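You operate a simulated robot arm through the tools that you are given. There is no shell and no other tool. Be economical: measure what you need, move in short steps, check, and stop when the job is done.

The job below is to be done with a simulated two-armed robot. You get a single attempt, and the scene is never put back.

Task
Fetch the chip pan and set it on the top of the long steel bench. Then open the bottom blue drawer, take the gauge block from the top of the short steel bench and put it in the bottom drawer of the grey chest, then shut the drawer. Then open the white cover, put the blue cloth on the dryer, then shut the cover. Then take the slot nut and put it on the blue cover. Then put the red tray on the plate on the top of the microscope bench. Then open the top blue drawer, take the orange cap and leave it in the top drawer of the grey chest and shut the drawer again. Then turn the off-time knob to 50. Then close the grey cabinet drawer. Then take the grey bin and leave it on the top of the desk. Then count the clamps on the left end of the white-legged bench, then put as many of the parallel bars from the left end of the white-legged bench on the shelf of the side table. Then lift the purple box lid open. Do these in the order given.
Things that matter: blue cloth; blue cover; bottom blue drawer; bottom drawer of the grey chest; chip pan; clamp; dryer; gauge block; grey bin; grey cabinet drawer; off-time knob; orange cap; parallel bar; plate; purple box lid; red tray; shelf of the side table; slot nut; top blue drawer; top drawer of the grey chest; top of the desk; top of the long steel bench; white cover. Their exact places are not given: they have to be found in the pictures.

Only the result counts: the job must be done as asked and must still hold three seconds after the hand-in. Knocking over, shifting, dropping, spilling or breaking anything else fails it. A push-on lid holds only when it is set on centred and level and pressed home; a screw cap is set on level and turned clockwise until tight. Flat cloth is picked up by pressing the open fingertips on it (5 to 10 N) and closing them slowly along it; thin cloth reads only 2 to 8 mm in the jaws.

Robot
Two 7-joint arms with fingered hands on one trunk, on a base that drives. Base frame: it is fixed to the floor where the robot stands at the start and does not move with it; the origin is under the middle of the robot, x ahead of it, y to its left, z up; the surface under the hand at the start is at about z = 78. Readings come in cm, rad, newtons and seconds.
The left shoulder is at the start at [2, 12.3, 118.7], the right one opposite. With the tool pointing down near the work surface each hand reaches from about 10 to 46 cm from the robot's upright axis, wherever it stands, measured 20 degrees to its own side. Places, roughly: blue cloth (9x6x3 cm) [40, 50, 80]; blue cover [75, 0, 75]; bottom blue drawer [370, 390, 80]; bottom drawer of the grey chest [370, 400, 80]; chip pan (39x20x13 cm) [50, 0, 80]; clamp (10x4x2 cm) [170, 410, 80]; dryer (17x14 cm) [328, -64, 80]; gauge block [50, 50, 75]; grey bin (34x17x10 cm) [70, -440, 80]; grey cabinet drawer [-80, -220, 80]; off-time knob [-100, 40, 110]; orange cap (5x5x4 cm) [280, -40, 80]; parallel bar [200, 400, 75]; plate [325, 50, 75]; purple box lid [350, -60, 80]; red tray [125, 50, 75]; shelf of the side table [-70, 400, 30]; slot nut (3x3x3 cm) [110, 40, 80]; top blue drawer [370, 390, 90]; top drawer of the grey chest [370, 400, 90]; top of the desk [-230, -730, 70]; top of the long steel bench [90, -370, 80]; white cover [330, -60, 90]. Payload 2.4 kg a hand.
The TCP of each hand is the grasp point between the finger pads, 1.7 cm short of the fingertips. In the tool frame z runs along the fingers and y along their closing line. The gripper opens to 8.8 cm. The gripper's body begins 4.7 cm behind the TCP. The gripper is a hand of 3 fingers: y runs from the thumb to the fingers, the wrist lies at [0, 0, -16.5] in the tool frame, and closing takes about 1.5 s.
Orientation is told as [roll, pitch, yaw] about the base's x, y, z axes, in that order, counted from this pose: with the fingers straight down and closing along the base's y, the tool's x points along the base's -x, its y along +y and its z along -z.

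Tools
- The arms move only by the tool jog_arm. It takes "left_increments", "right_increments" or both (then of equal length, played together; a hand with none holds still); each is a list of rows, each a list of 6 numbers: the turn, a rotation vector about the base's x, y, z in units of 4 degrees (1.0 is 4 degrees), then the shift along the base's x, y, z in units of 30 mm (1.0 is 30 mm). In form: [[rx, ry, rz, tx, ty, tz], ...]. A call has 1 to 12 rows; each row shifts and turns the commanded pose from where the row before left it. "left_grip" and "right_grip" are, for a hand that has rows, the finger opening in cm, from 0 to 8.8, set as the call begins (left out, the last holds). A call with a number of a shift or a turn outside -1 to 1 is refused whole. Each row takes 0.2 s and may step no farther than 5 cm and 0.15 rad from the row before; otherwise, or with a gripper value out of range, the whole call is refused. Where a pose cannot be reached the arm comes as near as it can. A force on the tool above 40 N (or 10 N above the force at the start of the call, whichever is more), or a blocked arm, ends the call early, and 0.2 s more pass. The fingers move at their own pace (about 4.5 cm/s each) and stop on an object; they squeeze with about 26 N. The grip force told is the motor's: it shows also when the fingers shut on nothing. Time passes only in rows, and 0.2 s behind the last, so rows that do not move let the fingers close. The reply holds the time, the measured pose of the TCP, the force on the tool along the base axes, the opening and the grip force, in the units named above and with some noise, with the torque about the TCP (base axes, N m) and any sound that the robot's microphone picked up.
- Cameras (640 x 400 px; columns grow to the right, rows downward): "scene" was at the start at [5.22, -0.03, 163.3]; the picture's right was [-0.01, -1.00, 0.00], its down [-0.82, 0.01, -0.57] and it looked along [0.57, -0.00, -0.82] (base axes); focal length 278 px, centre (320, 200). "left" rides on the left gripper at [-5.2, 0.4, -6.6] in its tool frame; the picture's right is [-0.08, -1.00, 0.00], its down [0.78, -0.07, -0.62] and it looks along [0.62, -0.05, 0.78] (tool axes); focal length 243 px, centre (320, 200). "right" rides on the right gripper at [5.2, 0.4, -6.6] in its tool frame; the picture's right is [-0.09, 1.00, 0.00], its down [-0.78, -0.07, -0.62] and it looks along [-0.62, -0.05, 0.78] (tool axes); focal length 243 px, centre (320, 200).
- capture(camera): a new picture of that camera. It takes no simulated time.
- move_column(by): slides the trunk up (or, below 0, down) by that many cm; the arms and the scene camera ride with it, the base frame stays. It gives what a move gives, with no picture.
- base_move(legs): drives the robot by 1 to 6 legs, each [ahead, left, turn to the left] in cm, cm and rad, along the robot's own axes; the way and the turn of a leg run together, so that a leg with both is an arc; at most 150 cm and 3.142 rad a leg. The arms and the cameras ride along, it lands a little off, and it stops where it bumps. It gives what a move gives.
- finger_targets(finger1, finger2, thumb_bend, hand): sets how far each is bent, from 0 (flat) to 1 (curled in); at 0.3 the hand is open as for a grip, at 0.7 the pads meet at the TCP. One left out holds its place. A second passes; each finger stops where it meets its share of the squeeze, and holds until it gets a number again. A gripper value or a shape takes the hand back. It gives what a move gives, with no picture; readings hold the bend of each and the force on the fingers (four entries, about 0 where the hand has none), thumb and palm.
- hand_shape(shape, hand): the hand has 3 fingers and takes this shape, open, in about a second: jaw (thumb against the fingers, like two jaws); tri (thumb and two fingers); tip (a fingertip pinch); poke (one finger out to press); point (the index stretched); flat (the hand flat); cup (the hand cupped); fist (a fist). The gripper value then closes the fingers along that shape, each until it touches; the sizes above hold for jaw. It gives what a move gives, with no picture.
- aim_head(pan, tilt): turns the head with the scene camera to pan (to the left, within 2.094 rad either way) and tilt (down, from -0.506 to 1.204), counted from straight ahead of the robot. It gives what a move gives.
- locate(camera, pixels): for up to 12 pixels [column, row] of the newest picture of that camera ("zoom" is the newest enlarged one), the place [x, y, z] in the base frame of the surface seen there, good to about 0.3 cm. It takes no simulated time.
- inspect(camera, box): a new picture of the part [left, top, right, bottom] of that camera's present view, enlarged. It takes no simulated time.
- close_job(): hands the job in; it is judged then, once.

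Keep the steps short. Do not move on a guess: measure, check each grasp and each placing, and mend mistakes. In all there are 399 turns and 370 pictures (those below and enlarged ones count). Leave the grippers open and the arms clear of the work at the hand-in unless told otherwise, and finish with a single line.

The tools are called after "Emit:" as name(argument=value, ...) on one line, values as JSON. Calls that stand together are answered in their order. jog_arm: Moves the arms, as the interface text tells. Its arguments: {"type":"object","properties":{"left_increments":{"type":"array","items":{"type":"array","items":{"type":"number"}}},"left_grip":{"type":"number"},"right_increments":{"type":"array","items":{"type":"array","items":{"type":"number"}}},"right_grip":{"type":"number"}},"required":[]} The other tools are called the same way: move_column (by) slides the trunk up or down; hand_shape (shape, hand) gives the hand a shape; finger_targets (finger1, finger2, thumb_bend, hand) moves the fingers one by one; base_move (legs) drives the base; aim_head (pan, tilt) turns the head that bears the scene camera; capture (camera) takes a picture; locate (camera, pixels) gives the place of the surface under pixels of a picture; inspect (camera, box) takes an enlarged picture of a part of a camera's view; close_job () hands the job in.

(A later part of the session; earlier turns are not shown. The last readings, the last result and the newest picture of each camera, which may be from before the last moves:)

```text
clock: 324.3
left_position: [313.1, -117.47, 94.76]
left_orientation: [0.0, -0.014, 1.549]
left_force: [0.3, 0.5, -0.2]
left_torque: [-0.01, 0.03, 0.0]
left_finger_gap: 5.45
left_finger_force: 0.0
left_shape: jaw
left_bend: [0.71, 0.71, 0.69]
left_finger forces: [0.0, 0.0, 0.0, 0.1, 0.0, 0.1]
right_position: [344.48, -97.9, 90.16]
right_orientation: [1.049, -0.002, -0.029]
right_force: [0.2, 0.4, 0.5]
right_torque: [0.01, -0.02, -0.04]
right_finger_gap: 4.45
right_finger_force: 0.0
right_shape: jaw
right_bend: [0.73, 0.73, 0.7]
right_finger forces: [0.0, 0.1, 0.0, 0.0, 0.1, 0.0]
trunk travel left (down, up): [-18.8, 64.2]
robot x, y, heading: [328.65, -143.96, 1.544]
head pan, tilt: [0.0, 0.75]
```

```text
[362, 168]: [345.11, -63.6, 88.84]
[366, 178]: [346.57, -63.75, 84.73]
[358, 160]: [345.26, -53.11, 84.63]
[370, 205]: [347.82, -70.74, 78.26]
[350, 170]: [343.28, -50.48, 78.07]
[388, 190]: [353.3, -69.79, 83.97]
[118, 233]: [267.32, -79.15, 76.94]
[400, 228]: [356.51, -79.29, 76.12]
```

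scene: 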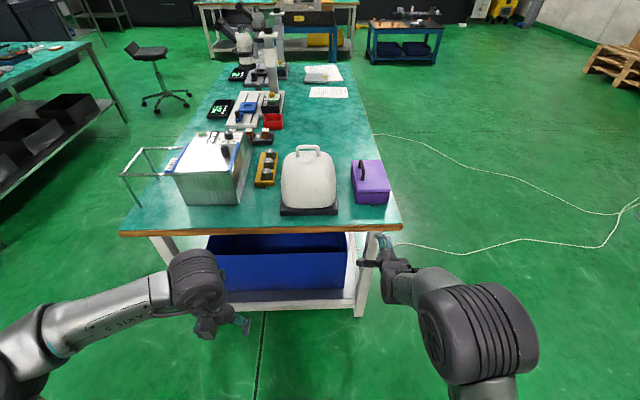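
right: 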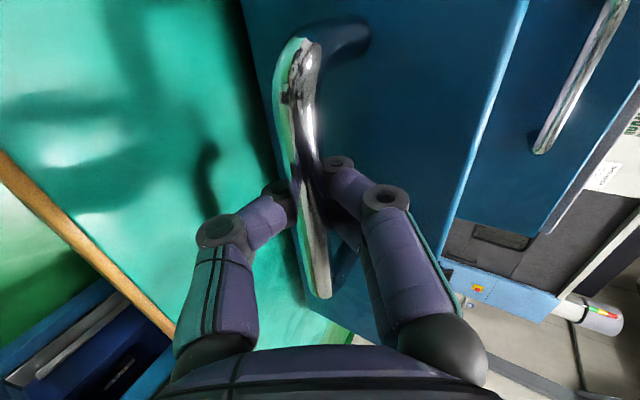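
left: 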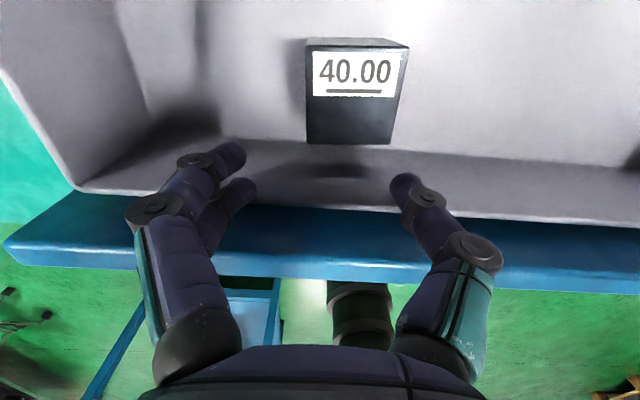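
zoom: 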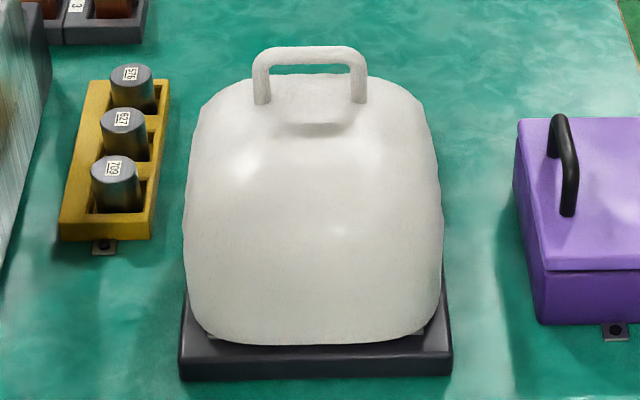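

The cover is a hood with a loop handle (bar along x, at y −60.7, z 95.4) on its far edge, so it hinges at the near (−y) edge. I'll make the right hand vertical with closing along y, and cage the bar. Raise trunk, reorient, and drive closer.

Emit:
move_column(by=13)

Emit:
jog_arm(right_increments=[[-1, 0, 0, 0, -0.5, 0], [-1, 0, 0, 0, -0.5, 0], [-1, 0, 0, 0, -0.5, 0], [-1, 0, 0, 0, -0.5, 0], [-1, 0, 0, 0, -0.5, 0], [-1, 0, 0, 0, -0.5, 0], [-1, 0, 0, 0, -0.5, 0.2], [-1, 0, 0, 0, -0.5, 0.2], [-1, 0, 0, 0, 0, 0.2], [-1, 0, 0, 0, 0, 0.2], [-1, 0, 0, 0, 0, 0.2], [-1, 0, 0, 0, 0, 0.2]], right_grip=5)

Emit:
jog_arm(right_increments=[[-1, 0, 0, 0, 0, 0], [-1, 0, 0, 0, 0, 0], [-1, 0, 0, 0, 0, 0]])

Emit:
capture(camera="scene")

```text
clock: 325.9
left_position: [313.09, -117.32, 107.69]
left_orientation: [0.0, -0.013, 1.548]
left_force: [1.5, -0.4, -0.5]
left_torque: [0.01, 0.0, -0.01]
left_finger_gap: 5.5
left_finger_force: 0.1
left_shape: jaw
left_bend: [0.71, 0.71, 0.69]
left_finger forces: [0.1, 0.0, 0.0, 0.0, 0.0, 0.0]
right_position: [344.38, -97.81, 103.12]
right_orientation: [1.049, -0.002, -0.028]
right_force: [0.2, 0.1, 0.0]
right_torque: [-0.01, 0.01, 0.02]
right_finger_gap: 4.46
right_finger_force: 0.1
right_shape: jaw
right_bend: [0.73, 0.73, 0.7]
right_finger forces: [0.0, 0.0, 0.1, 0.0, 0.0, 0.0]
trunk travel left (down, up): [-31.8, 51.2]
robot x, y, heading: [328.24, -144.15, 1.544]
head pan, tilt: [0.0, 0.75]
```

```text
clock: 328.4
left_position: [313.17, -117.27, 107.79]
left_orientation: [0.0, -0.014, 1.547]
left_force: [0.2, 0.2, -0.7]
left_torque: [0.01, 0.01, 0.03]
left_finger_gap: 5.47
left_finger_force: 0.0
left_shape: jaw
left_bend: [0.71, 0.71, 0.69]
left_finger forces: [0.0, 0.1, 0.0, 0.0, 0.0, 0.1]
right_position: [344.38, -109.88, 106.77]
right_orientation: [0.211, -0.023, -0.018]
right_force: [0.3, 0.1, 0.4]
right_torque: [0.01, -0.01, -0.01]
right_finger_gap: 4.97
right_finger_force: 0.1
right_shape: jaw
right_bend: [0.72, 0.72, 0.7]
right_finger forces: [0.0, 0.0, 0.0, 0.1, 0.0, 0.0]
trunk travel left (down, up): [-31.8, 51.2]
robot x, y, heading: [328.61, -143.87, 1.538]
head pan, tilt: [0.0, 0.75]
```

```text
clock: 329.2
left_position: [313.12, -117.39, 107.68]
left_orientation: [0.0, -0.011, 1.546]
left_force: [-0.6, 0.2, 0.0]
left_torque: [-0.01, 0.0, 0.0]
left_finger_gap: 5.44
left_finger_force: 0.1
left_shape: jaw
left_bend: [0.71, 0.71, 0.69]
left_finger forces: [0.0, 0.0, 0.0, 0.0, 0.0, 0.0]
right_position: [344.55, -109.96, 106.86]
right_orientation: [-0.001, -0.027, -0.012]
right_force: [0.3, -0.3, -1.3]
right_torque: [-0.04, 0.02, 0.01]
right_finger_gap: 4.98
right_finger_force: 0.1
right_shape: jaw
right_bend: [0.72, 0.72, 0.7]
right_finger forces: [0.0, 0.1, 0.0, 0.1, 0.1, 0.0]
trunk travel left (down, up): [-31.8, 51.2]
robot x, y, heading: [328.51, -144.01, 1.545]
head pan, tilt: [0.0, 0.75]
```

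```text
286 pictures are left
```

scene: 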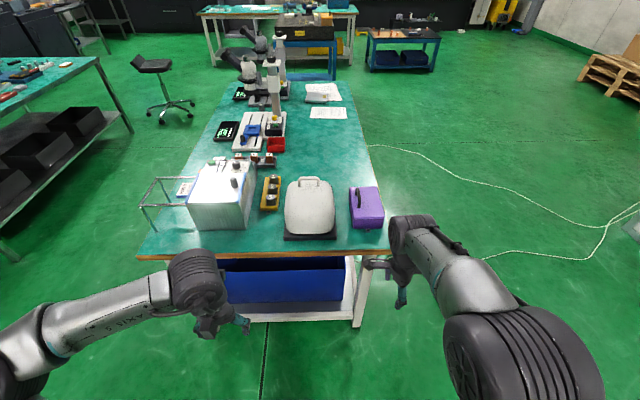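

Emit:
base_move(legs=[[0, 13, 0.028], [35, 0, 0]])

Emit:
jog_arm(right_increments=[[0, 0.3, 0, -0.4, 0.9, -0.3], [0, 0, 0, -0.3, 0.9, -0.3], [0, 0, 0, 0, 0.6, 0], [0, 0, 0, 0, 0.6, 0]], right_grip=4)

Emit:
capture(camera="right")

Emit:
capture(camera="scene")

```text
clock: 332.4
left_position: [299.42, -82.79, 107.9]
left_orientation: [0.0, -0.011, 1.577]
left_force: [-1.0, 0.5, -0.9]
left_torque: [-0.01, 0.02, -0.01]
left_finger_gap: 5.5
left_finger_force: 0.0
left_shape: jaw
left_bend: [0.71, 0.71, 0.69]
left_finger forces: [0.0, 0.0, 0.1, 0.0, 0.0, 0.0]
right_position: [330.67, -74.5, 106.76]
right_orientation: [0.002, -0.024, 0.014]
right_force: [-0.3, -0.2, -0.6]
right_torque: [0.04, -0.03, 0.0]
right_finger_gap: 4.95
right_finger_force: 0.0
right_shape: jaw
right_bend: [0.72, 0.72, 0.7]
right_finger forces: [0.0, 0.1, 0.1, 0.1, 0.0, 0.0]
trunk travel left (down, up): [-31.8, 51.2]
robot x, y, heading: [315.68, -109.19, 1.567]
head pan, tilt: [0.0, 0.75]
```

```text
clock: 333.4
left_position: [299.33, -82.84, 107.69]
left_orientation: [0.0, -0.01, 1.577]
left_force: [-0.5, -0.4, -0.2]
left_torque: [0.01, 0.01, -0.03]
left_finger_gap: 5.5
left_finger_force: 0.0
left_shape: jaw
left_bend: [0.71, 0.71, 0.69]
left_finger forces: [0.0, 0.0, 0.1, 0.1, 0.0, 0.1]
right_position: [328.36, -65.56, 104.95]
right_orientation: [0.001, -0.006, 0.014]
right_force: [-0.2, 0.6, -0.4]
right_torque: [-0.03, 0.0, 0.03]
right_finger_gap: 4.03
right_finger_force: 0.0
right_shape: jaw
right_bend: [0.73, 0.73, 0.7]
right_finger forces: [0.1, 0.0, 0.1, 0.0, 0.0, 0.0]
trunk travel left (down, up): [-31.8, 51.2]
robot x, y, heading: [315.69, -109.3, 1.57]
head pan, tilt: [0.0, 0.75]
```

```text
285 pictures are left
```

right: 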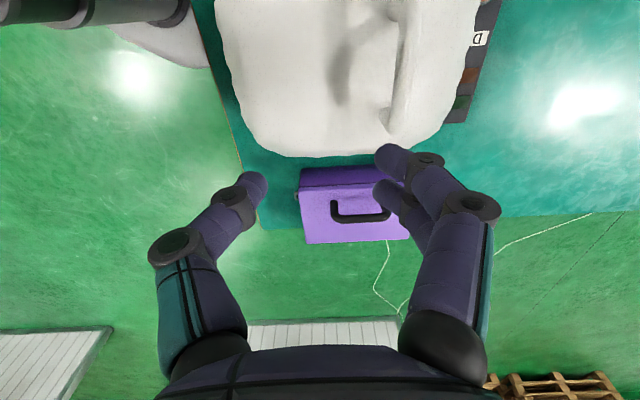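

```text
284 pictures are left
```

scene: 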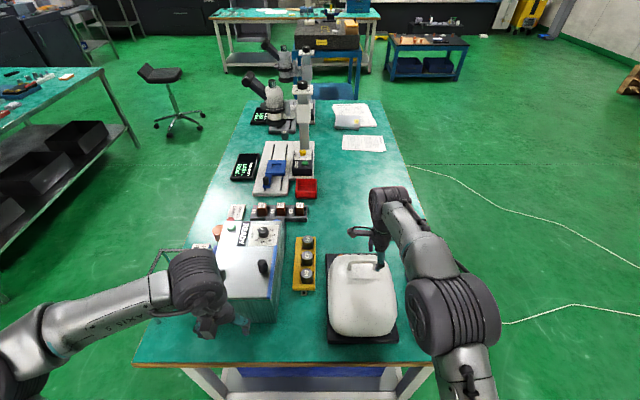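

Emit:
locate(camera="right", pixels=[[405, 30], [400, 90], [395, 120], [320, 60], [300, 140]])

Emit:
inspect(camera="scene", box=[310, 230, 420, 360])

```text
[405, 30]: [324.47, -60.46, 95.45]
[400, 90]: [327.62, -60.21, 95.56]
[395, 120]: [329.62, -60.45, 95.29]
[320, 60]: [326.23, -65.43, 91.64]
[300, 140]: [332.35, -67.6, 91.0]
```

```text
3.08 times, centred on (365, 295) of scene
```

zoom: 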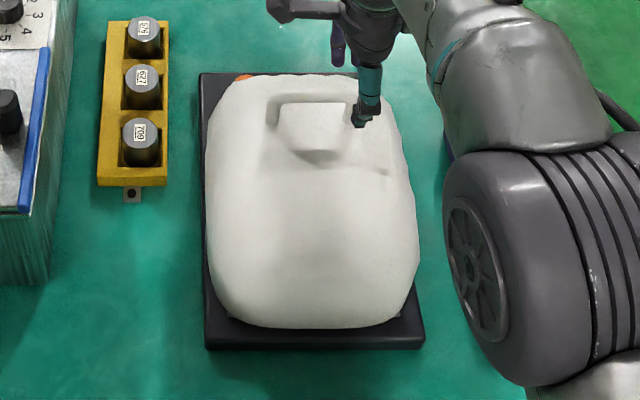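

Handle bar at (327.2, −60.4, 95). Move above and down onto it.

Emit:
jog_arm(right_increments=[[0, 0, 0, -0.2, 0.85, 0], [0, 0, 0, -0.18, 0.85, 0], [0, 0, 0, 0, 0, -0.8], [0, 0, 0, 0, 0, -0.8]])

Emit:
capture(camera="right")

```text
clock: 334.4
left_position: [299.41, -82.81, 107.72]
left_orientation: [-0.001, -0.014, 1.577]
left_force: [-0.1, 0.0, 0.1]
left_torque: [0.01, -0.01, 0.0]
left_finger_gap: 5.49
left_finger_force: 0.0
left_shape: jaw
left_bend: [0.71, 0.71, 0.69]
left_finger forces: [0.1, 0.0, 0.0, 0.1, 0.0, 0.0]
right_position: [327.57, -62.41, 99.87]
right_orientation: [0.002, -0.003, 0.014]
right_force: [-0.3, -0.2, 0.0]
right_torque: [0.01, 0.0, 0.0]
right_finger_gap: 4.04
right_finger_force: 0.1
right_shape: jaw
right_bend: [0.73, 0.73, 0.7]
right_finger forces: [0.0, 0.0, 0.0, 0.1, 0.0, 0.0]
right hand out of reach, approached as far as the arm can: row 2
trunk travel left (down, up): [-31.8, 51.2]
robot x, y, heading: [315.77, -108.8, 1.571]
head pan, tilt: [0.0, 0.75]
```

```text
282 pictures are left
```

right: 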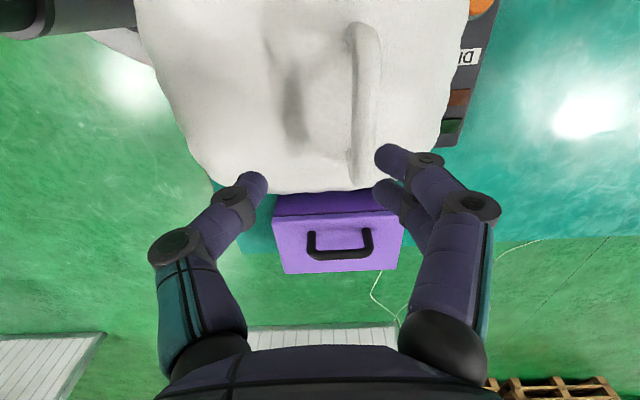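

Reach-limited by 2 cm; drive ahead 3 cm and correct.

Emit:
base_move(legs=[[3, 0, 0]])

Emit:
jog_arm(right_increments=[[0, 0, 0, 0, -0.3, 0], [0, 0, 0, 0, 0, 0]])

Emit:
capture(camera="right")

Emit:
locate(camera="right", pixels=[[362, 60], [360, 110], [355, 160], [340, 60], [345, 120]])

```text
clock: 335.2
left_position: [299.43, -79.72, 107.7]
left_orientation: [0.0, -0.011, 1.575]
left_force: [0.0, -0.2, 0.6]
left_torque: [0.02, 0.02, 0.0]
left_finger_gap: 5.47
left_finger_force: 0.2
left_shape: jaw
left_bend: [0.71, 0.71, 0.69]
left_finger forces: [0.0, 0.1, 0.0, 0.0, 0.0, 0.0]
right_position: [327.61, -59.31, 99.9]
right_orientation: [-0.001, -0.003, 0.014]
right_force: [0.5, 0.5, -0.6]
right_torque: [-0.03, -0.01, 0.01]
right_finger_gap: 4.07
right_finger_force: 0.0
right_shape: jaw
right_bend: [0.73, 0.73, 0.7]
right_finger forces: [0.0, 0.0, 0.1, 0.0, 0.0, 0.0]
trunk travel left (down, up): [-31.8, 51.2]
robot x, y, heading: [315.89, -106.01, 1.571]
head pan, tilt: [0.0, 0.75]
```

```text
clock: 335.8
left_position: [299.39, -79.83, 107.77]
left_orientation: [0.001, -0.015, 1.576]
left_force: [-0.4, -0.3, 0.4]
left_torque: [0.01, -0.02, 0.0]
left_finger_gap: 5.49
left_finger_force: 0.1
left_shape: jaw
left_bend: [0.71, 0.71, 0.69]
left_finger forces: [0.0, 0.0, 0.0, 0.0, 0.0, 0.1]
right_position: [327.68, -60.25, 99.9]
right_orientation: [0.003, -0.004, 0.014]
right_force: [0.4, -0.3, -0.1]
right_torque: [0.01, 0.02, 0.0]
right_finger_gap: 4.07
right_finger_force: 0.1
right_shape: jaw
right_bend: [0.73, 0.73, 0.7]
right_finger forces: [0.1, 0.0, 0.0, 0.1, 0.1, 0.0]
trunk travel left (down, up): [-31.8, 51.2]
robot x, y, heading: [315.76, -105.71, 1.568]
head pan, tilt: [0.0, 0.75]
```

```text
281 pictures are left
```

right: 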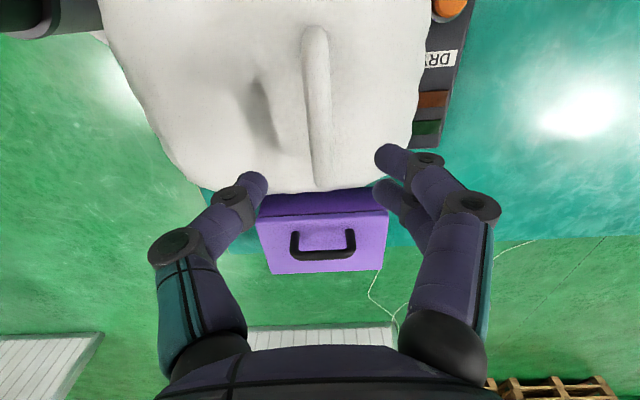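

```text
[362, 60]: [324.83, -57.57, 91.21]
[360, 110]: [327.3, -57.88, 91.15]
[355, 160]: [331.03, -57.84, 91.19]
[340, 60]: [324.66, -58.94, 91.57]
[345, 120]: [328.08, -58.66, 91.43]
```

Centred over the bar. Lower 4.6 and close to a loose cage.

Emit:
jog_arm(right_increments=[[0, 0, 0, 0, 0, -0.8], [0, 0, 0, 0, 0, -0.75]])

Emit:
jog_arm(right_increments=[[0, 0, 0, 0, 0, 0], [0, 0, 0, 0, 0, 0], [0, 0, 0, 0, 0, 0], [0, 0, 0, 0, 0, 0], [0, 0, 0, 0, 0, 0]], right_grip=1.6)

Emit:
capture(camera="right")

```text
clock: 336.4
left_position: [299.53, -79.83, 107.71]
left_orientation: [0.0, -0.012, 1.576]
left_force: [0.2, 0.5, 0.0]
left_torque: [0.02, 0.01, 0.0]
left_finger_gap: 5.5
left_finger_force: 0.1
left_shape: jaw
left_bend: [0.71, 0.71, 0.69]
left_finger forces: [0.1, 0.1, 0.0, 0.0, 0.1, 0.0]
right_position: [327.63, -60.34, 95.1]
right_orientation: [0.001, -0.004, 0.014]
right_force: [0.0, -0.3, 0.7]
right_torque: [0.01, -0.01, -0.01]
right_finger_gap: 4.03
right_finger_force: 0.2
right_shape: jaw
right_bend: [0.73, 0.73, 0.7]
right_finger forces: [0.1, 0.0, 0.1, 0.0, 0.1, 0.0]
trunk travel left (down, up): [-31.8, 51.2]
robot x, y, heading: [315.44, -106.05, 1.569]
head pan, tilt: [0.0, 0.75]
```

```text
clock: 337.6
left_position: [299.34, -79.69, 107.65]
left_orientation: [-0.001, -0.013, 1.577]
left_force: [0.3, 0.1, 0.5]
left_torque: [0.0, 0.01, -0.03]
left_finger_gap: 5.49
left_finger_force: 0.0
left_shape: jaw
left_bend: [0.71, 0.71, 0.69]
left_finger forces: [0.0, 0.0, 0.1, 0.0, 0.0, 0.0]
right_position: [327.62, -60.27, 95.29]
right_orientation: [0.002, -0.002, 0.014]
right_force: [-0.4, -0.2, 1.2]
right_torque: [0.02, -0.01, 0.0]
right_finger_gap: 1.64
right_finger_force: 0.1
right_shape: jaw
right_bend: [0.73, 0.73, 0.7]
right_finger forces: [0.1, 0.0, 0.0, 0.2, 0.0, 0.0]
trunk travel left (down, up): [-31.8, 51.2]
robot x, y, heading: [315.68, -106.11, 1.571]
head pan, tilt: [0.0, 0.75]
```

```text
280 pictures are left
```

right: 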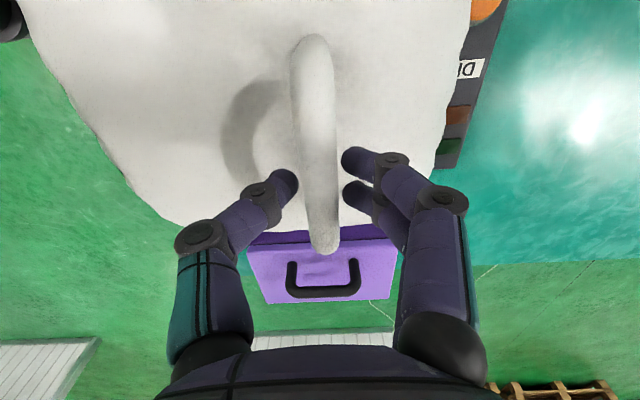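

Bar caged. Follow the expected hinge arc a first 10° and check.

Emit:
jog_arm(right_increments=[[0, 0, 0, 0, -0.45, 0.42], [0, 0, 0, 0, -0.47, 0.37]])

Emit:
inspect(camera="scene", box=[290, 200, 450, 360])

Emit:
capture(camera="right")

```text
clock: 338.2
left_position: [299.4, -79.8, 107.77]
left_orientation: [0.001, -0.013, 1.577]
left_force: [-0.5, -0.5, 0.5]
left_torque: [0.01, 0.0, -0.01]
left_finger_gap: 5.47
left_finger_force: 0.1
left_shape: jaw
left_bend: [0.71, 0.71, 0.69]
left_finger forces: [0.0, 0.0, 0.0, 0.0, 0.0, 0.0]
right_position: [327.53, -63.08, 97.6]
right_orientation: [0.002, -0.003, 0.014]
right_force: [-0.2, 0.7, 0.1]
right_torque: [-0.01, 0.06, -0.03]
right_finger_gap: 1.66
right_finger_force: 0.0
right_shape: jaw
right_bend: [0.72, 0.72, 0.7]
right_finger forces: [0.3, 0.4, 0.0, 0.0, 0.0, 0.1]
trunk travel left (down, up): [-31.8, 51.2]
robot x, y, heading: [315.73, -105.87, 1.57]
head pan, tilt: [0.0, 0.75]
```

```text
2.50 times, centred on (370, 280) of scene
```

zoom: 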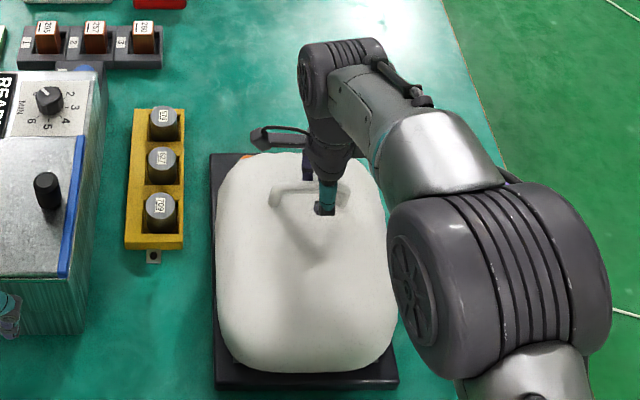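

```text
278 pictures are left
```

right: 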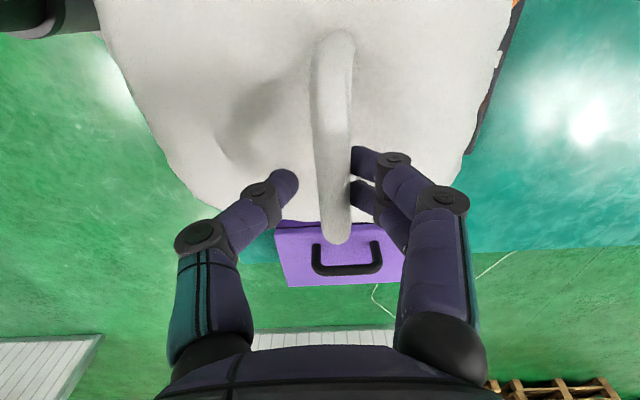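

Emit:
locate(camera="right", pixels=[[330, 100], [335, 160], [335, 50], [440, 120], [400, 80], [220, 120]])

Emit:
jog_arm(right_increments=[[0, 0, 0, 0, -0.5, 0.31], [0, 0, 0, 0, -0.5, 0.27]])

Emit:
capture(camera="right")

Emit:
locate(camera="right", pixels=[[330, 100], [335, 160], [335, 50], [440, 120], [400, 80], [220, 120]])

```text
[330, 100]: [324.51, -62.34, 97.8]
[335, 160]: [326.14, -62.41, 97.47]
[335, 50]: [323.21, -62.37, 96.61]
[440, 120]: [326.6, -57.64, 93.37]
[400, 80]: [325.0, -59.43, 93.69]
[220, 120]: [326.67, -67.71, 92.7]
```

```text
clock: 338.8
left_position: [299.42, -79.83, 107.81]
left_orientation: [-0.001, -0.015, 1.578]
left_force: [0.1, -1.0, 0.5]
left_torque: [0.0, -0.02, -0.01]
left_finger_gap: 5.46
left_finger_force: 0.1
left_shape: jaw
left_bend: [0.71, 0.71, 0.69]
left_finger forces: [0.0, 0.1, 0.0, 0.0, 0.0, 0.0]
right_position: [327.58, -65.97, 99.32]
right_orientation: [0.001, -0.003, 0.014]
right_force: [-0.3, 0.4, -0.4]
right_torque: [-0.02, 0.01, 0.01]
right_finger_gap: 1.63
right_finger_force: 0.0
right_shape: jaw
right_bend: [0.73, 0.73, 0.7]
right_finger forces: [0.2, 0.2, 0.1, 0.0, 0.0, 0.0]
trunk travel left (down, up): [-31.8, 51.2]
robot x, y, heading: [315.98, -106.05, 1.569]
head pan, tilt: [0.0, 0.75]
```

```text
277 pictures are left
```

right: 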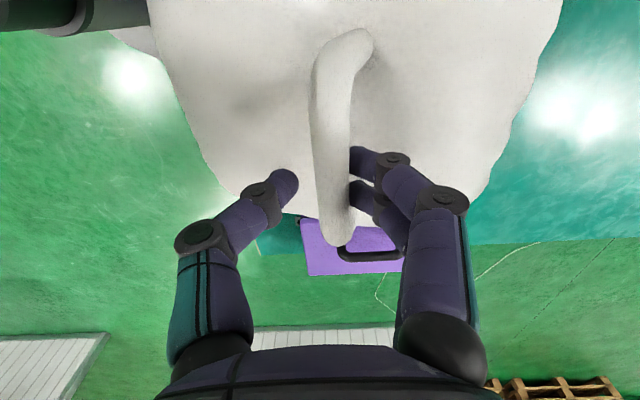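

```text
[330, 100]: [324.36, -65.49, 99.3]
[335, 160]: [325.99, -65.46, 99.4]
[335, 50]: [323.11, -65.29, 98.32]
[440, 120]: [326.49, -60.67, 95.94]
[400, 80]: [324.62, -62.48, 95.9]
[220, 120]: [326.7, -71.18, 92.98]
```

The cover follows. Continue to vertical.

Emit:
jog_arm(right_increments=[[0, 0, 0, 0, -0.57, 0.17], [0, 0, 0, 0, -0.57, 0.14], [0, 0, 0, 0, -0.57, 0.12], [0, 0, 0, 0, -0.57, 0.08], [0, 0, 0, 0, -0.57, 0.03], [0, 0, 0, 0, -0.57, -0.03]])

Emit:
capture(camera="scene")

Emit:
capture(camera="right")

```text
clock: 340.2
left_position: [299.37, -79.79, 107.71]
left_orientation: [0.002, -0.015, 1.577]
left_force: [-0.1, 0.4, 0.0]
left_torque: [-0.01, -0.01, 0.02]
left_finger_gap: 5.48
left_finger_force: 0.0
left_shape: jaw
left_bend: [0.71, 0.71, 0.69]
left_finger forces: [0.0, 0.0, 0.1, 0.0, 0.0, 0.0]
right_position: [327.67, -76.36, 100.86]
right_orientation: [0.001, -0.003, 0.013]
right_force: [0.7, 0.1, -0.3]
right_torque: [-0.01, 0.03, 0.0]
right_finger_gap: 1.65
right_finger_force: 0.1
right_shape: jaw
right_bend: [0.73, 0.73, 0.7]
right_finger forces: [0.0, 0.0, 0.1, 0.0, 0.5, 0.0]
trunk travel left (down, up): [-31.8, 51.2]
robot x, y, heading: [316.05, -106.28, 1.566]
head pan, tilt: [0.0, 0.75]
```

```text
276 pictures are left
```

scene: 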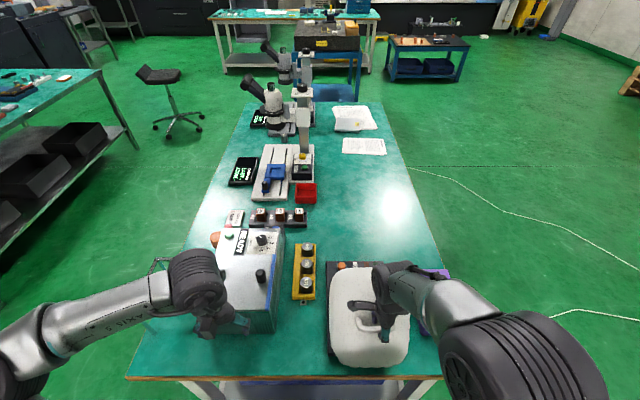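

```text
275 pictures are left
```

right: 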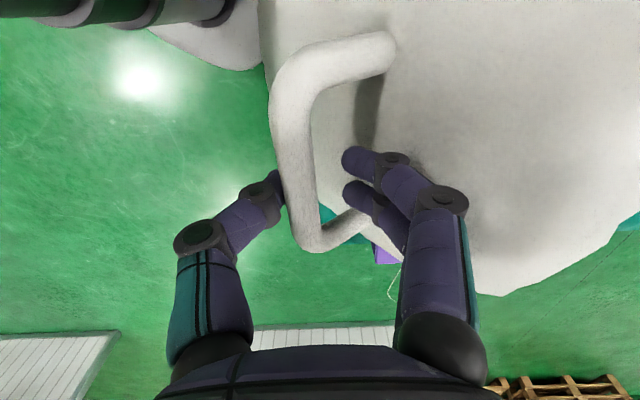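

Emit:
jog_arm(right_increments=[[0, 0, 0, 0, -0.57, -0.08], [0, 0, 0, 0, -0.57, -0.12], [0, 0, 0, 0, -0.56, -0.16], [0, 0, 0, 0, -0.54, -0.22], [0, 0, 0, 0, -0.52, -0.27], [0, 0, 0, 0, -0.5, -0.31]])

Emit:
capture(camera="scene")

Emit:
capture(camera="right")

```text
clock: 341.6
left_position: [299.4, -79.76, 107.78]
left_orientation: [0.001, -0.015, 1.576]
left_force: [0.3, 0.6, -0.1]
left_torque: [-0.01, 0.01, 0.03]
left_finger_gap: 5.47
left_finger_force: 0.0
left_shape: jaw
left_bend: [0.71, 0.71, 0.69]
left_finger forces: [0.0, 0.0, 0.0, 0.1, 0.0, 0.1]
right_position: [327.62, -86.17, 97.34]
right_orientation: [0.003, -0.004, 0.013]
right_force: [0.8, -1.5, -1.1]
right_torque: [-0.01, 0.03, -0.01]
right_finger_gap: 1.68
right_finger_force: 0.2
right_shape: jaw
right_bend: [0.73, 0.73, 0.7]
right_finger forces: [0.0, 0.0, 0.0, 0.0, 0.9, 0.1]
trunk travel left (down, up): [-31.8, 51.2]
robot x, y, heading: [315.7, -105.94, 1.569]
head pan, tilt: [0.0, 0.75]
```

```text
274 pictures are left
```

scene: 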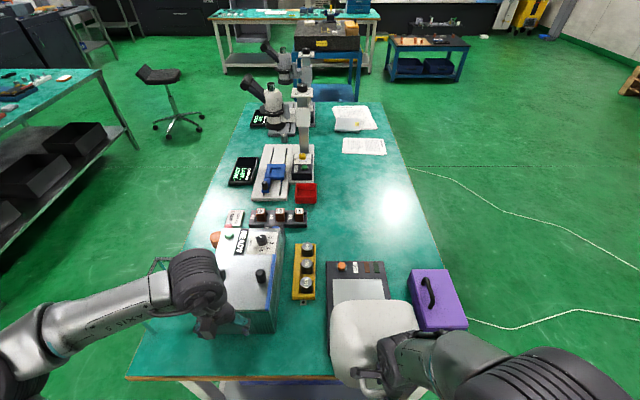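

```text
273 pictures are left
```

right: 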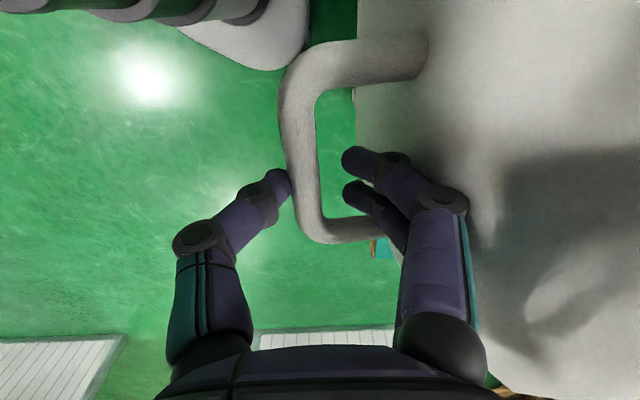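

Interior plate visible. A few degrees more, then open the fingers and watch whether the cover stays.

Emit:
jog_arm(right_increments=[[0, 0, 0, 0, -0.48, -0.35], [0, 0, 0, 0, -0.45, -0.38], [0, 0, 0, 0, -0.42, -0.42]])

Emit:
jog_arm(right_increments=[[0, 0, 0, 0, 0, 0], [0, 0, 0, 0, 0, 0], [0, 0, 0, 0, 0, 0]], right_grip=3.5)

Emit:
capture(camera="scene")

Emit:
capture(camera="right")

```text
clock: 342.4
left_position: [299.46, -79.82, 107.74]
left_orientation: [0.001, -0.014, 1.576]
left_force: [-0.6, 0.3, 0.0]
left_torque: [0.01, 0.05, -0.02]
left_finger_gap: 5.48
left_finger_force: 0.1
left_shape: jaw
left_bend: [0.71, 0.71, 0.69]
left_finger forces: [0.0, 0.0, 0.0, 0.1, 0.1, 0.0]
right_position: [326.0, -86.48, 94.27]
right_orientation: [0.002, -0.002, 0.013]
right_force: [-0.1, -1.9, -0.5]
right_torque: [0.04, -0.01, -0.01]
right_finger_gap: 1.58
right_finger_force: 0.1
right_shape: jaw
right_bend: [0.73, 0.73, 0.7]
right_finger forces: [0.7, 1.1, 0.0, 0.0, 0.0, 0.0]
right hand out of reach, approached as far as the arm can: row 1, 2, 3
trunk travel left (down, up): [-31.8, 51.2]
robot x, y, heading: [315.53, -105.77, 1.567]
head pan, tilt: [0.0, 0.75]
```

```text
clock: 343.2
left_position: [299.46, -79.75, 107.79]
left_orientation: [0.0, -0.013, 1.574]
left_force: [0.4, -0.5, -1.0]
left_torque: [0.02, -0.01, 0.05]
left_finger_gap: 5.49
left_finger_force: 0.1
left_shape: jaw
left_bend: [0.71, 0.71, 0.69]
left_finger forces: [0.0, 0.1, 0.1, 0.0, 0.1, 0.0]
right_position: [326.12, -86.26, 94.38]
right_orientation: [0.002, -0.005, 0.013]
right_force: [-0.5, -1.6, -0.5]
right_torque: [-0.01, 0.01, -0.01]
right_finger_gap: 3.38
right_finger_force: 0.2
right_shape: jaw
right_bend: [0.73, 0.73, 0.7]
right_finger forces: [0.5, 0.8, 0.1, 0.0, 0.0, 0.1]
trunk travel left (down, up): [-31.8, 51.2]
robot x, y, heading: [315.6, -105.72, 1.575]
head pan, tilt: [0.0, 0.75]
```

```text
272 pictures are left
```

scene: 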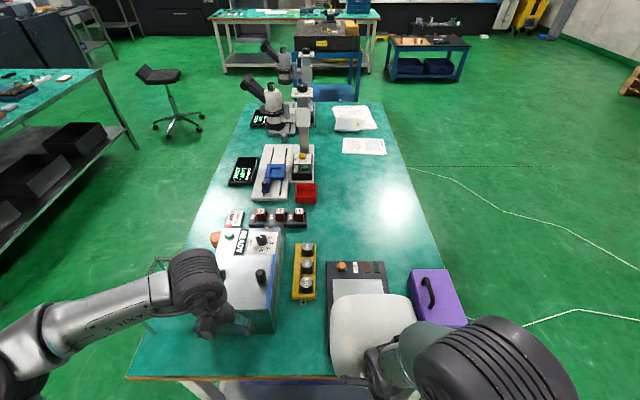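

```text
271 pictures are left
```

right: 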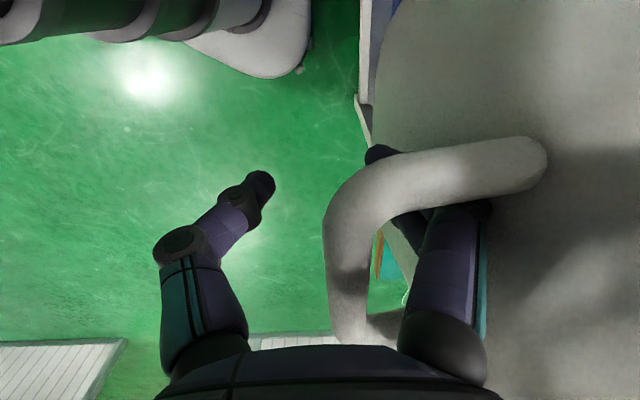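

The arm hits its near limit; back the base 3.5 cm to swing the cover further, then rise out.

Emit:
base_move(legs=[[-3.5, 0, 0]])

Emit:
capture(camera="right")

```text
clock: 344.1
left_position: [299.43, -83.45, 107.81]
left_orientation: [0.0, -0.013, 1.575]
left_force: [-0.2, -0.7, 0.1]
left_torque: [-0.01, 0.0, 0.01]
left_finger_gap: 5.47
left_finger_force: 0.1
left_shape: jaw
left_bend: [0.71, 0.71, 0.69]
left_finger forces: [0.1, 0.0, 0.0, 0.0, 0.0, 0.0]
right_position: [326.0, -90.08, 94.28]
right_orientation: [0.002, -0.005, 0.014]
right_force: [0.1, -1.9, -0.9]
right_torque: [0.06, -0.02, 0.0]
right_finger_gap: 3.37
right_finger_force: 0.0
right_shape: jaw
right_bend: [0.73, 0.73, 0.7]
right_finger forces: [0.9, 1.4, 0.0, 0.1, 0.0, 0.0]
trunk travel left (down, up): [-31.8, 51.2]
robot x, y, heading: [315.84, -109.55, 1.568]
head pan, tilt: [0.0, 0.75]
```

```text
270 pictures are left
```

right: 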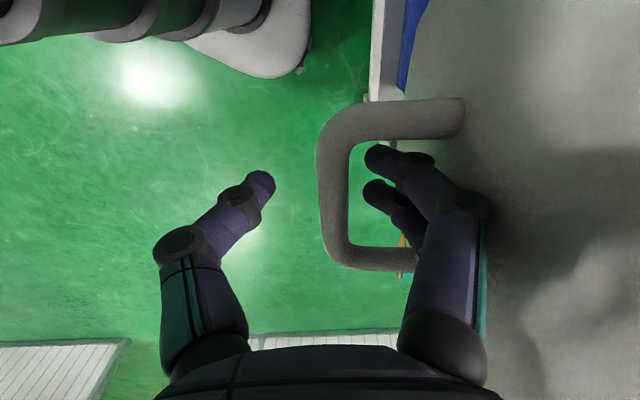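

The cover is fully over; fingers hang through the loop. Rise straight out.

Emit:
move_column(by=5)

Emit:
capture(camera="right")

```text
clock: 345.0
left_position: [299.26, -83.36, 112.68]
left_orientation: [0.0, -0.014, 1.576]
left_force: [0.0, 0.4, -0.5]
left_torque: [0.0, -0.02, 0.01]
left_finger_gap: 5.5
left_finger_force: 0.1
left_shape: jaw
left_bend: [0.71, 0.71, 0.69]
left_finger forces: [0.0, 0.1, 0.0, 0.0, 0.1, 0.1]
right_position: [326.03, -90.06, 99.37]
right_orientation: [0.003, -0.006, 0.016]
right_force: [-0.6, -0.7, 0.1]
right_torque: [0.03, -0.02, 0.02]
right_finger_gap: 3.46
right_finger_force: 0.2
right_shape: jaw
right_bend: [0.73, 0.73, 0.7]
right_finger forces: [0.1, 0.0, 0.1, 0.1, 0.0, 0.0]
trunk travel left (down, up): [-36.8, 46.2]
robot x, y, heading: [315.35, -109.55, 1.568]
head pan, tilt: [0.0, 0.75]
```

```text
269 pictures are left
```

right: 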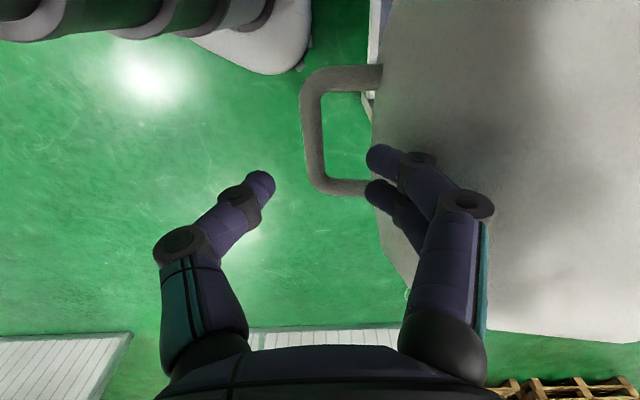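

Clear. Rise more, back off and view the open cover.

Emit:
move_column(by=6)

Emit:
base_move(legs=[[-34, 0, 0]])

Emit:
capture(camera="scene")

Emit:
inspect(camera="scene", box=[240, 130, 440, 260])

```text
clock: 346.0
left_position: [299.4, -83.46, 118.77]
left_orientation: [-0.002, -0.014, 1.577]
left_force: [0.6, -0.2, 0.3]
left_torque: [0.0, 0.0, -0.01]
left_finger_gap: 5.48
left_finger_force: 0.2
left_shape: jaw
left_bend: [0.71, 0.71, 0.69]
left_finger forces: [0.0, 0.1, 0.1, 0.0, 0.0, 0.1]
right_position: [326.05, -89.84, 105.34]
right_orientation: [0.002, -0.006, 0.014]
right_force: [-0.3, 0.3, -0.1]
right_torque: [-0.04, 0.04, 0.03]
right_finger_gap: 3.45
right_finger_force: 0.1
right_shape: jaw
right_bend: [0.73, 0.73, 0.7]
right_finger forces: [0.1, 0.0, 0.0, 0.1, 0.0, 0.0]
trunk travel left (down, up): [-42.8, 40.2]
robot x, y, heading: [315.95, -109.43, 1.57]
head pan, tilt: [0.0, 0.75]
```

```text
clock: 348.2
left_position: [299.39, -117.64, 118.89]
left_orientation: [-0.001, -0.014, 1.574]
left_force: [0.3, 0.1, 1.0]
left_torque: [-0.02, 0.0, 0.01]
left_finger_gap: 5.49
left_finger_force: 0.1
left_shape: jaw
left_bend: [0.71, 0.71, 0.69]
left_finger forces: [0.1, 0.1, 0.1, 0.1, 0.0, 0.0]
right_position: [326.04, -124.21, 105.29]
right_orientation: [0.001, -0.006, 0.012]
right_force: [0.2, 0.0, -0.5]
right_torque: [-0.01, -0.04, 0.02]
right_finger_gap: 3.46
right_finger_force: 0.1
right_shape: jaw
right_bend: [0.73, 0.73, 0.7]
right_finger forces: [0.1, 0.0, 0.1, 0.0, 0.0, 0.0]
trunk travel left (down, up): [-42.8, 40.2]
robot x, y, heading: [315.4, -143.94, 1.565]
head pan, tilt: [0.0, 0.75]
```

```text
268 pictures are left
```

scene: 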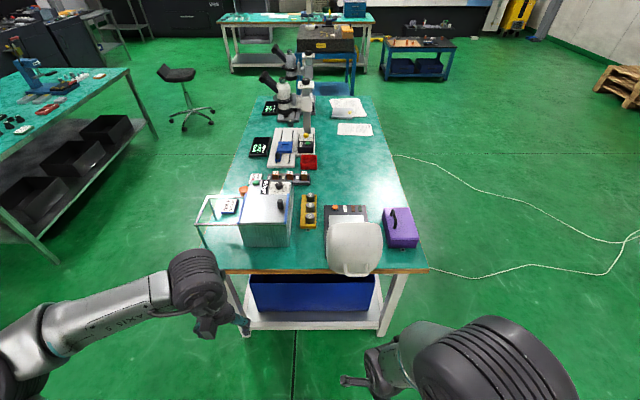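

```text
3.08 times, centred on (340, 195) of scene
```

zoom: 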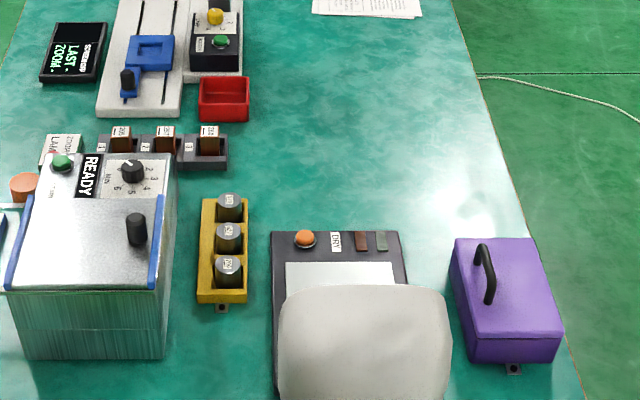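

Emit:
locate(camera="zoom", pixels=[[290, 268], [390, 268], [340, 275], [290, 240], [390, 238], [360, 300], [360, 380], [300, 290], [435, 300]])

```text
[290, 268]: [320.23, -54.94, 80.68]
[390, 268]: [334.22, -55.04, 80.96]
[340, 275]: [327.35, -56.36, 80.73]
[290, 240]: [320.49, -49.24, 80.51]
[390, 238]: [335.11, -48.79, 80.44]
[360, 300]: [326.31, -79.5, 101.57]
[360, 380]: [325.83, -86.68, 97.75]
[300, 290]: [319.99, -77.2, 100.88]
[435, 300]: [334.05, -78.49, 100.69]
```

The cover stays open (hood standing on the near side). Now fetch the blue cloth: drive back to the short bench's near side.

Emit:
base_move(legs=[[0, 0, -1.567], [-115, 59, 0], [-110, 0, 0], [-111, 0, 0]])

Emit:
base_move(legs=[[0, 72, 0], [0, 72, 0]])

Emit:
aim_head(pan=0, tilt=0.9)

Emit:
capture(camera="scene")

```text
clock: 369.0
left_position: [6.57, -71.83, 118.79]
left_orientation: [-0.001, -0.014, 0.023]
left_force: [-0.2, -0.2, -0.3]
left_torque: [-0.02, 0.03, 0.01]
left_finger_gap: 5.48
left_finger_force: 0.0
left_shape: jaw
left_bend: [0.71, 0.71, 0.69]
left_finger forces: [0.0, 0.0, 0.1, 0.0, 0.0, 0.1]
right_position: [0.51, -98.65, 105.37]
right_orientation: [0.0, -0.005, -1.536]
right_force: [-0.3, 0.1, 0.2]
right_torque: [-0.01, -0.01, -0.01]
right_finger_gap: 3.45
right_finger_force: 0.1
right_shape: jaw
right_bend: [0.73, 0.73, 0.7]
right_finger forces: [0.0, 0.0, 0.0, 0.0, 0.0, 0.0]
trunk travel left (down, up): [-42.8, 40.2]
robot x, y, heading: [-19.41, -88.49, 0.017]
head pan, tilt: [0.0, 0.75]
```

```text
clock: 376.4
left_position: [3.3, 72.47, 118.66]
left_orientation: [-0.001, -0.013, 0.033]
left_force: [0.0, -0.2, 1.1]
left_torque: [0.03, -0.01, 0.01]
left_finger_gap: 5.48
left_finger_force: 0.1
left_shape: jaw
left_bend: [0.71, 0.71, 0.69]
left_finger forces: [0.1, 0.0, 0.1, 0.0, 0.0, 0.0]
right_position: [-2.57, 45.59, 105.25]
right_orientation: [0.002, -0.005, -1.529]
right_force: [1.1, -0.1, 0.1]
right_torque: [0.02, 0.0, -0.01]
right_finger_gap: 3.43
right_finger_force: 0.0
right_shape: jaw
right_bend: [0.73, 0.73, 0.7]
right_finger forces: [0.0, 0.1, 0.1, 0.0, 0.0, 0.0]
trunk travel left (down, up): [-42.8, 40.2]
robot x, y, heading: [-22.51, 55.29, 0.029]
head pan, tilt: [0.0, 0.75]
```

```text
clock: 377.1
left_position: [3.17, 72.35, 118.71]
left_orientation: [0.0, -0.012, 0.03]
left_force: [0.1, -0.1, 0.1]
left_torque: [0.03, -0.03, -0.02]
left_finger_gap: 5.46
left_finger_force: 0.1
left_shape: jaw
left_bend: [0.71, 0.71, 0.69]
left_finger forces: [0.0, 0.1, 0.0, 0.0, 0.0, 0.0]
right_position: [-2.73, 45.6, 105.27]
right_orientation: [0.002, -0.003, -1.531]
right_force: [0.5, -0.4, -0.5]
right_torque: [-0.02, -0.03, -0.02]
right_finger_gap: 3.47
right_finger_force: 0.2
right_shape: jaw
right_bend: [0.73, 0.73, 0.7]
right_finger forces: [0.0, 0.0, 0.1, 0.1, 0.0, 0.0]
trunk travel left (down, up): [-42.8, 40.2]
robot x, y, heading: [-22.62, 55.45, 0.026]
head pan, tilt: [0.0, 0.901]
```

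```text
266 pictures are left
```

scene: 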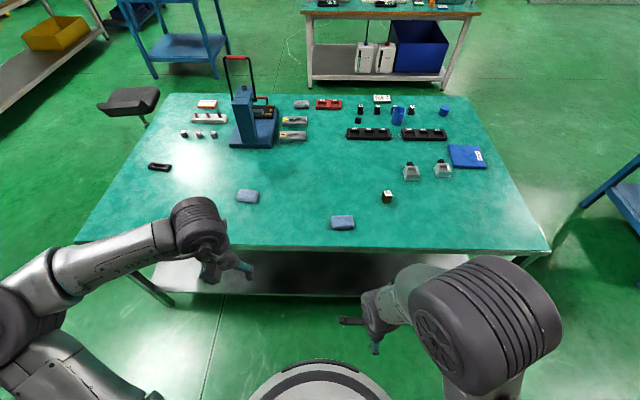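

Emit:
base_move(legs=[[15, 4, -0.028]])

Emit:
inspect(camera="scene", box=[220, 150, 420, 280])

```text
clock: 378.6
left_position: [18.71, 76.01, 118.61]
left_orientation: [0.0, -0.012, 0.002]
left_force: [0.3, -0.1, -0.1]
left_torque: [-0.01, 0.0, 0.02]
left_finger_gap: 5.48
left_finger_force: 0.0
left_shape: jaw
left_bend: [0.71, 0.71, 0.69]
left_finger forces: [0.1, 0.0, 0.0, 0.0, 0.1, 0.0]
right_position: [12.24, 49.18, 105.21]
right_orientation: [0.0, -0.005, -1.556]
right_force: [0.5, -0.5, 0.6]
right_torque: [-0.05, -0.01, -0.01]
right_finger_gap: 3.44
right_finger_force: 0.0
right_shape: jaw
right_bend: [0.73, 0.73, 0.7]
right_finger forces: [0.1, 0.0, 0.0, 0.1, 0.1, 0.0]
trunk travel left (down, up): [-42.8, 40.2]
robot x, y, heading: [-7.64, 59.31, -0.002]
head pan, tilt: [0.0, 0.901]
```

```text
3.08 times, centred on (320, 215) of scene
```

zoom: 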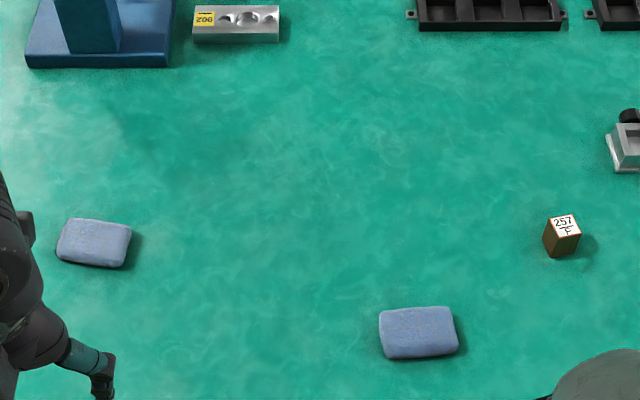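

Emit:
locate(camera="zoom", pixels=[[382, 312], [450, 308], [458, 348], [385, 358], [418, 325], [383, 335], [455, 330], [66, 225], [130, 230]])

```text
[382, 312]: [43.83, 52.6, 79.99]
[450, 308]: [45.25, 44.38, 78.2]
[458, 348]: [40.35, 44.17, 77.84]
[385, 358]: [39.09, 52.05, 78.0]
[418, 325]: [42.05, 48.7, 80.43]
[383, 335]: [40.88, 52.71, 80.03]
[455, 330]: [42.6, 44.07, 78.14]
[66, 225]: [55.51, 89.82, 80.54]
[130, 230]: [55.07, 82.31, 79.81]
```

The cloth spans x 39–44.5, y 44.3–52.5, top 80.4. Drive in 7 cm and move the right hand (closing along x) above it.

Emit:
base_move(legs=[[7, 0, 0]])

Emit:
jog_arm(right_increments=[[0, 0, 0, 0.95, 0, 0], [0, 0, 0, 0.95, 0, 0], [0, 0, 0, 0.95, 0, 0], [0, 0, 0, 0.95, 0, 0], [0, 0, 0, 0.95, 0, 0], [0, 0, 0, 0.95, -0.1, 0], [0, 0, 0, 0.95, -0.1, 0], [0, 0, 0, 0.9, -0.1, 0]], right_grip=8.8)

Emit:
move_column(by=-18)

Emit:
capture(camera="right")

```text
clock: 379.6
left_position: [25.8, 75.76, 118.77]
left_orientation: [0.001, -0.013, 0.002]
left_force: [-0.8, 0.1, -0.5]
left_torque: [-0.02, 0.01, -0.04]
left_finger_gap: 5.48
left_finger_force: 0.0
left_shape: jaw
left_bend: [0.71, 0.71, 0.69]
left_finger forces: [0.1, 0.0, 0.0, 0.0, 0.1, 0.1]
right_position: [19.23, 49.28, 105.31]
right_orientation: [0.001, -0.006, -1.556]
right_force: [0.5, -0.2, 0.4]
right_torque: [0.0, 0.01, 0.01]
right_finger_gap: 3.45
right_finger_force: 0.1
right_shape: jaw
right_bend: [0.73, 0.73, 0.7]
right_finger forces: [0.0, 0.0, 0.1, 0.1, 0.0, 0.0]
trunk travel left (down, up): [-42.8, 40.2]
robot x, y, heading: [-0.63, 59.74, -0.005]
head pan, tilt: [0.0, 0.901]
```

```text
clock: 381.4
left_position: [25.67, 75.77, 118.73]
left_orientation: [0.0, -0.013, 0.004]
left_force: [0.5, -0.1, 1.0]
left_torque: [-0.02, 0.02, 0.03]
left_finger_gap: 5.49
left_finger_force: 0.1
left_shape: jaw
left_bend: [0.71, 0.71, 0.69]
left_finger forces: [0.0, 0.0, 0.1, 0.0, 0.0, 0.1]
right_position: [41.78, 48.18, 105.34]
right_orientation: [0.0, -0.004, -1.557]
right_force: [-0.3, 0.0, -1.3]
right_torque: [-0.02, 0.01, 0.0]
right_finger_gap: 8.79
right_finger_force: 0.0
right_shape: jaw
right_bend: [0.3, 0.3, 0.3]
right_finger forces: [0.0, 0.0, 0.1, 0.0, 0.0, 0.0]
trunk travel left (down, up): [-42.8, 40.2]
robot x, y, heading: [-0.76, 59.72, 0.003]
head pan, tilt: [0.0, 0.901]
```

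```text
clock: 383.4
left_position: [25.62, 75.83, 100.68]
left_orientation: [0.001, -0.012, 0.002]
left_force: [-0.5, -0.4, 1.3]
left_torque: [0.01, -0.01, 0.01]
left_finger_gap: 5.44
left_finger_force: 0.1
left_shape: jaw
left_bend: [0.71, 0.71, 0.69]
left_finger forces: [0.0, 0.0, 0.1, 0.0, 0.0, 0.0]
right_position: [41.77, 48.02, 87.33]
right_orientation: [0.002, -0.005, -1.557]
right_force: [-0.3, -0.8, 0.1]
right_torque: [-0.04, -0.05, -0.01]
right_finger_gap: 8.8
right_finger_force: 0.0
right_shape: jaw
right_bend: [0.3, 0.3, 0.3]
right_finger forces: [0.0, 0.0, 0.0, 0.0, 0.1, 0.0]
trunk travel left (down, up): [-24.8, 58.2]
robot x, y, heading: [-0.6, 59.56, -0.005]
head pan, tilt: [0.0, 0.901]
```

```text
264 pictures are left
```

right: 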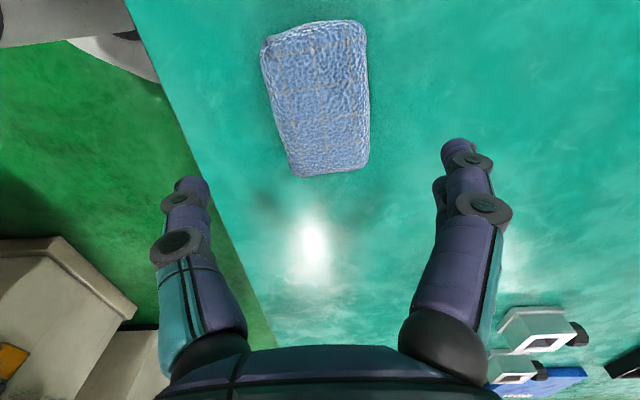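

Emit:
locate(camera="right", pixels=[[317, 98], [268, 45], [358, 28], [300, 165], [362, 160]])

```text
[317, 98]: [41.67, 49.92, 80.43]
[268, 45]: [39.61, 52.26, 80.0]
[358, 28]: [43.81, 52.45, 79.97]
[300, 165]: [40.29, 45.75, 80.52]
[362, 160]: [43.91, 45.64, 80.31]
```

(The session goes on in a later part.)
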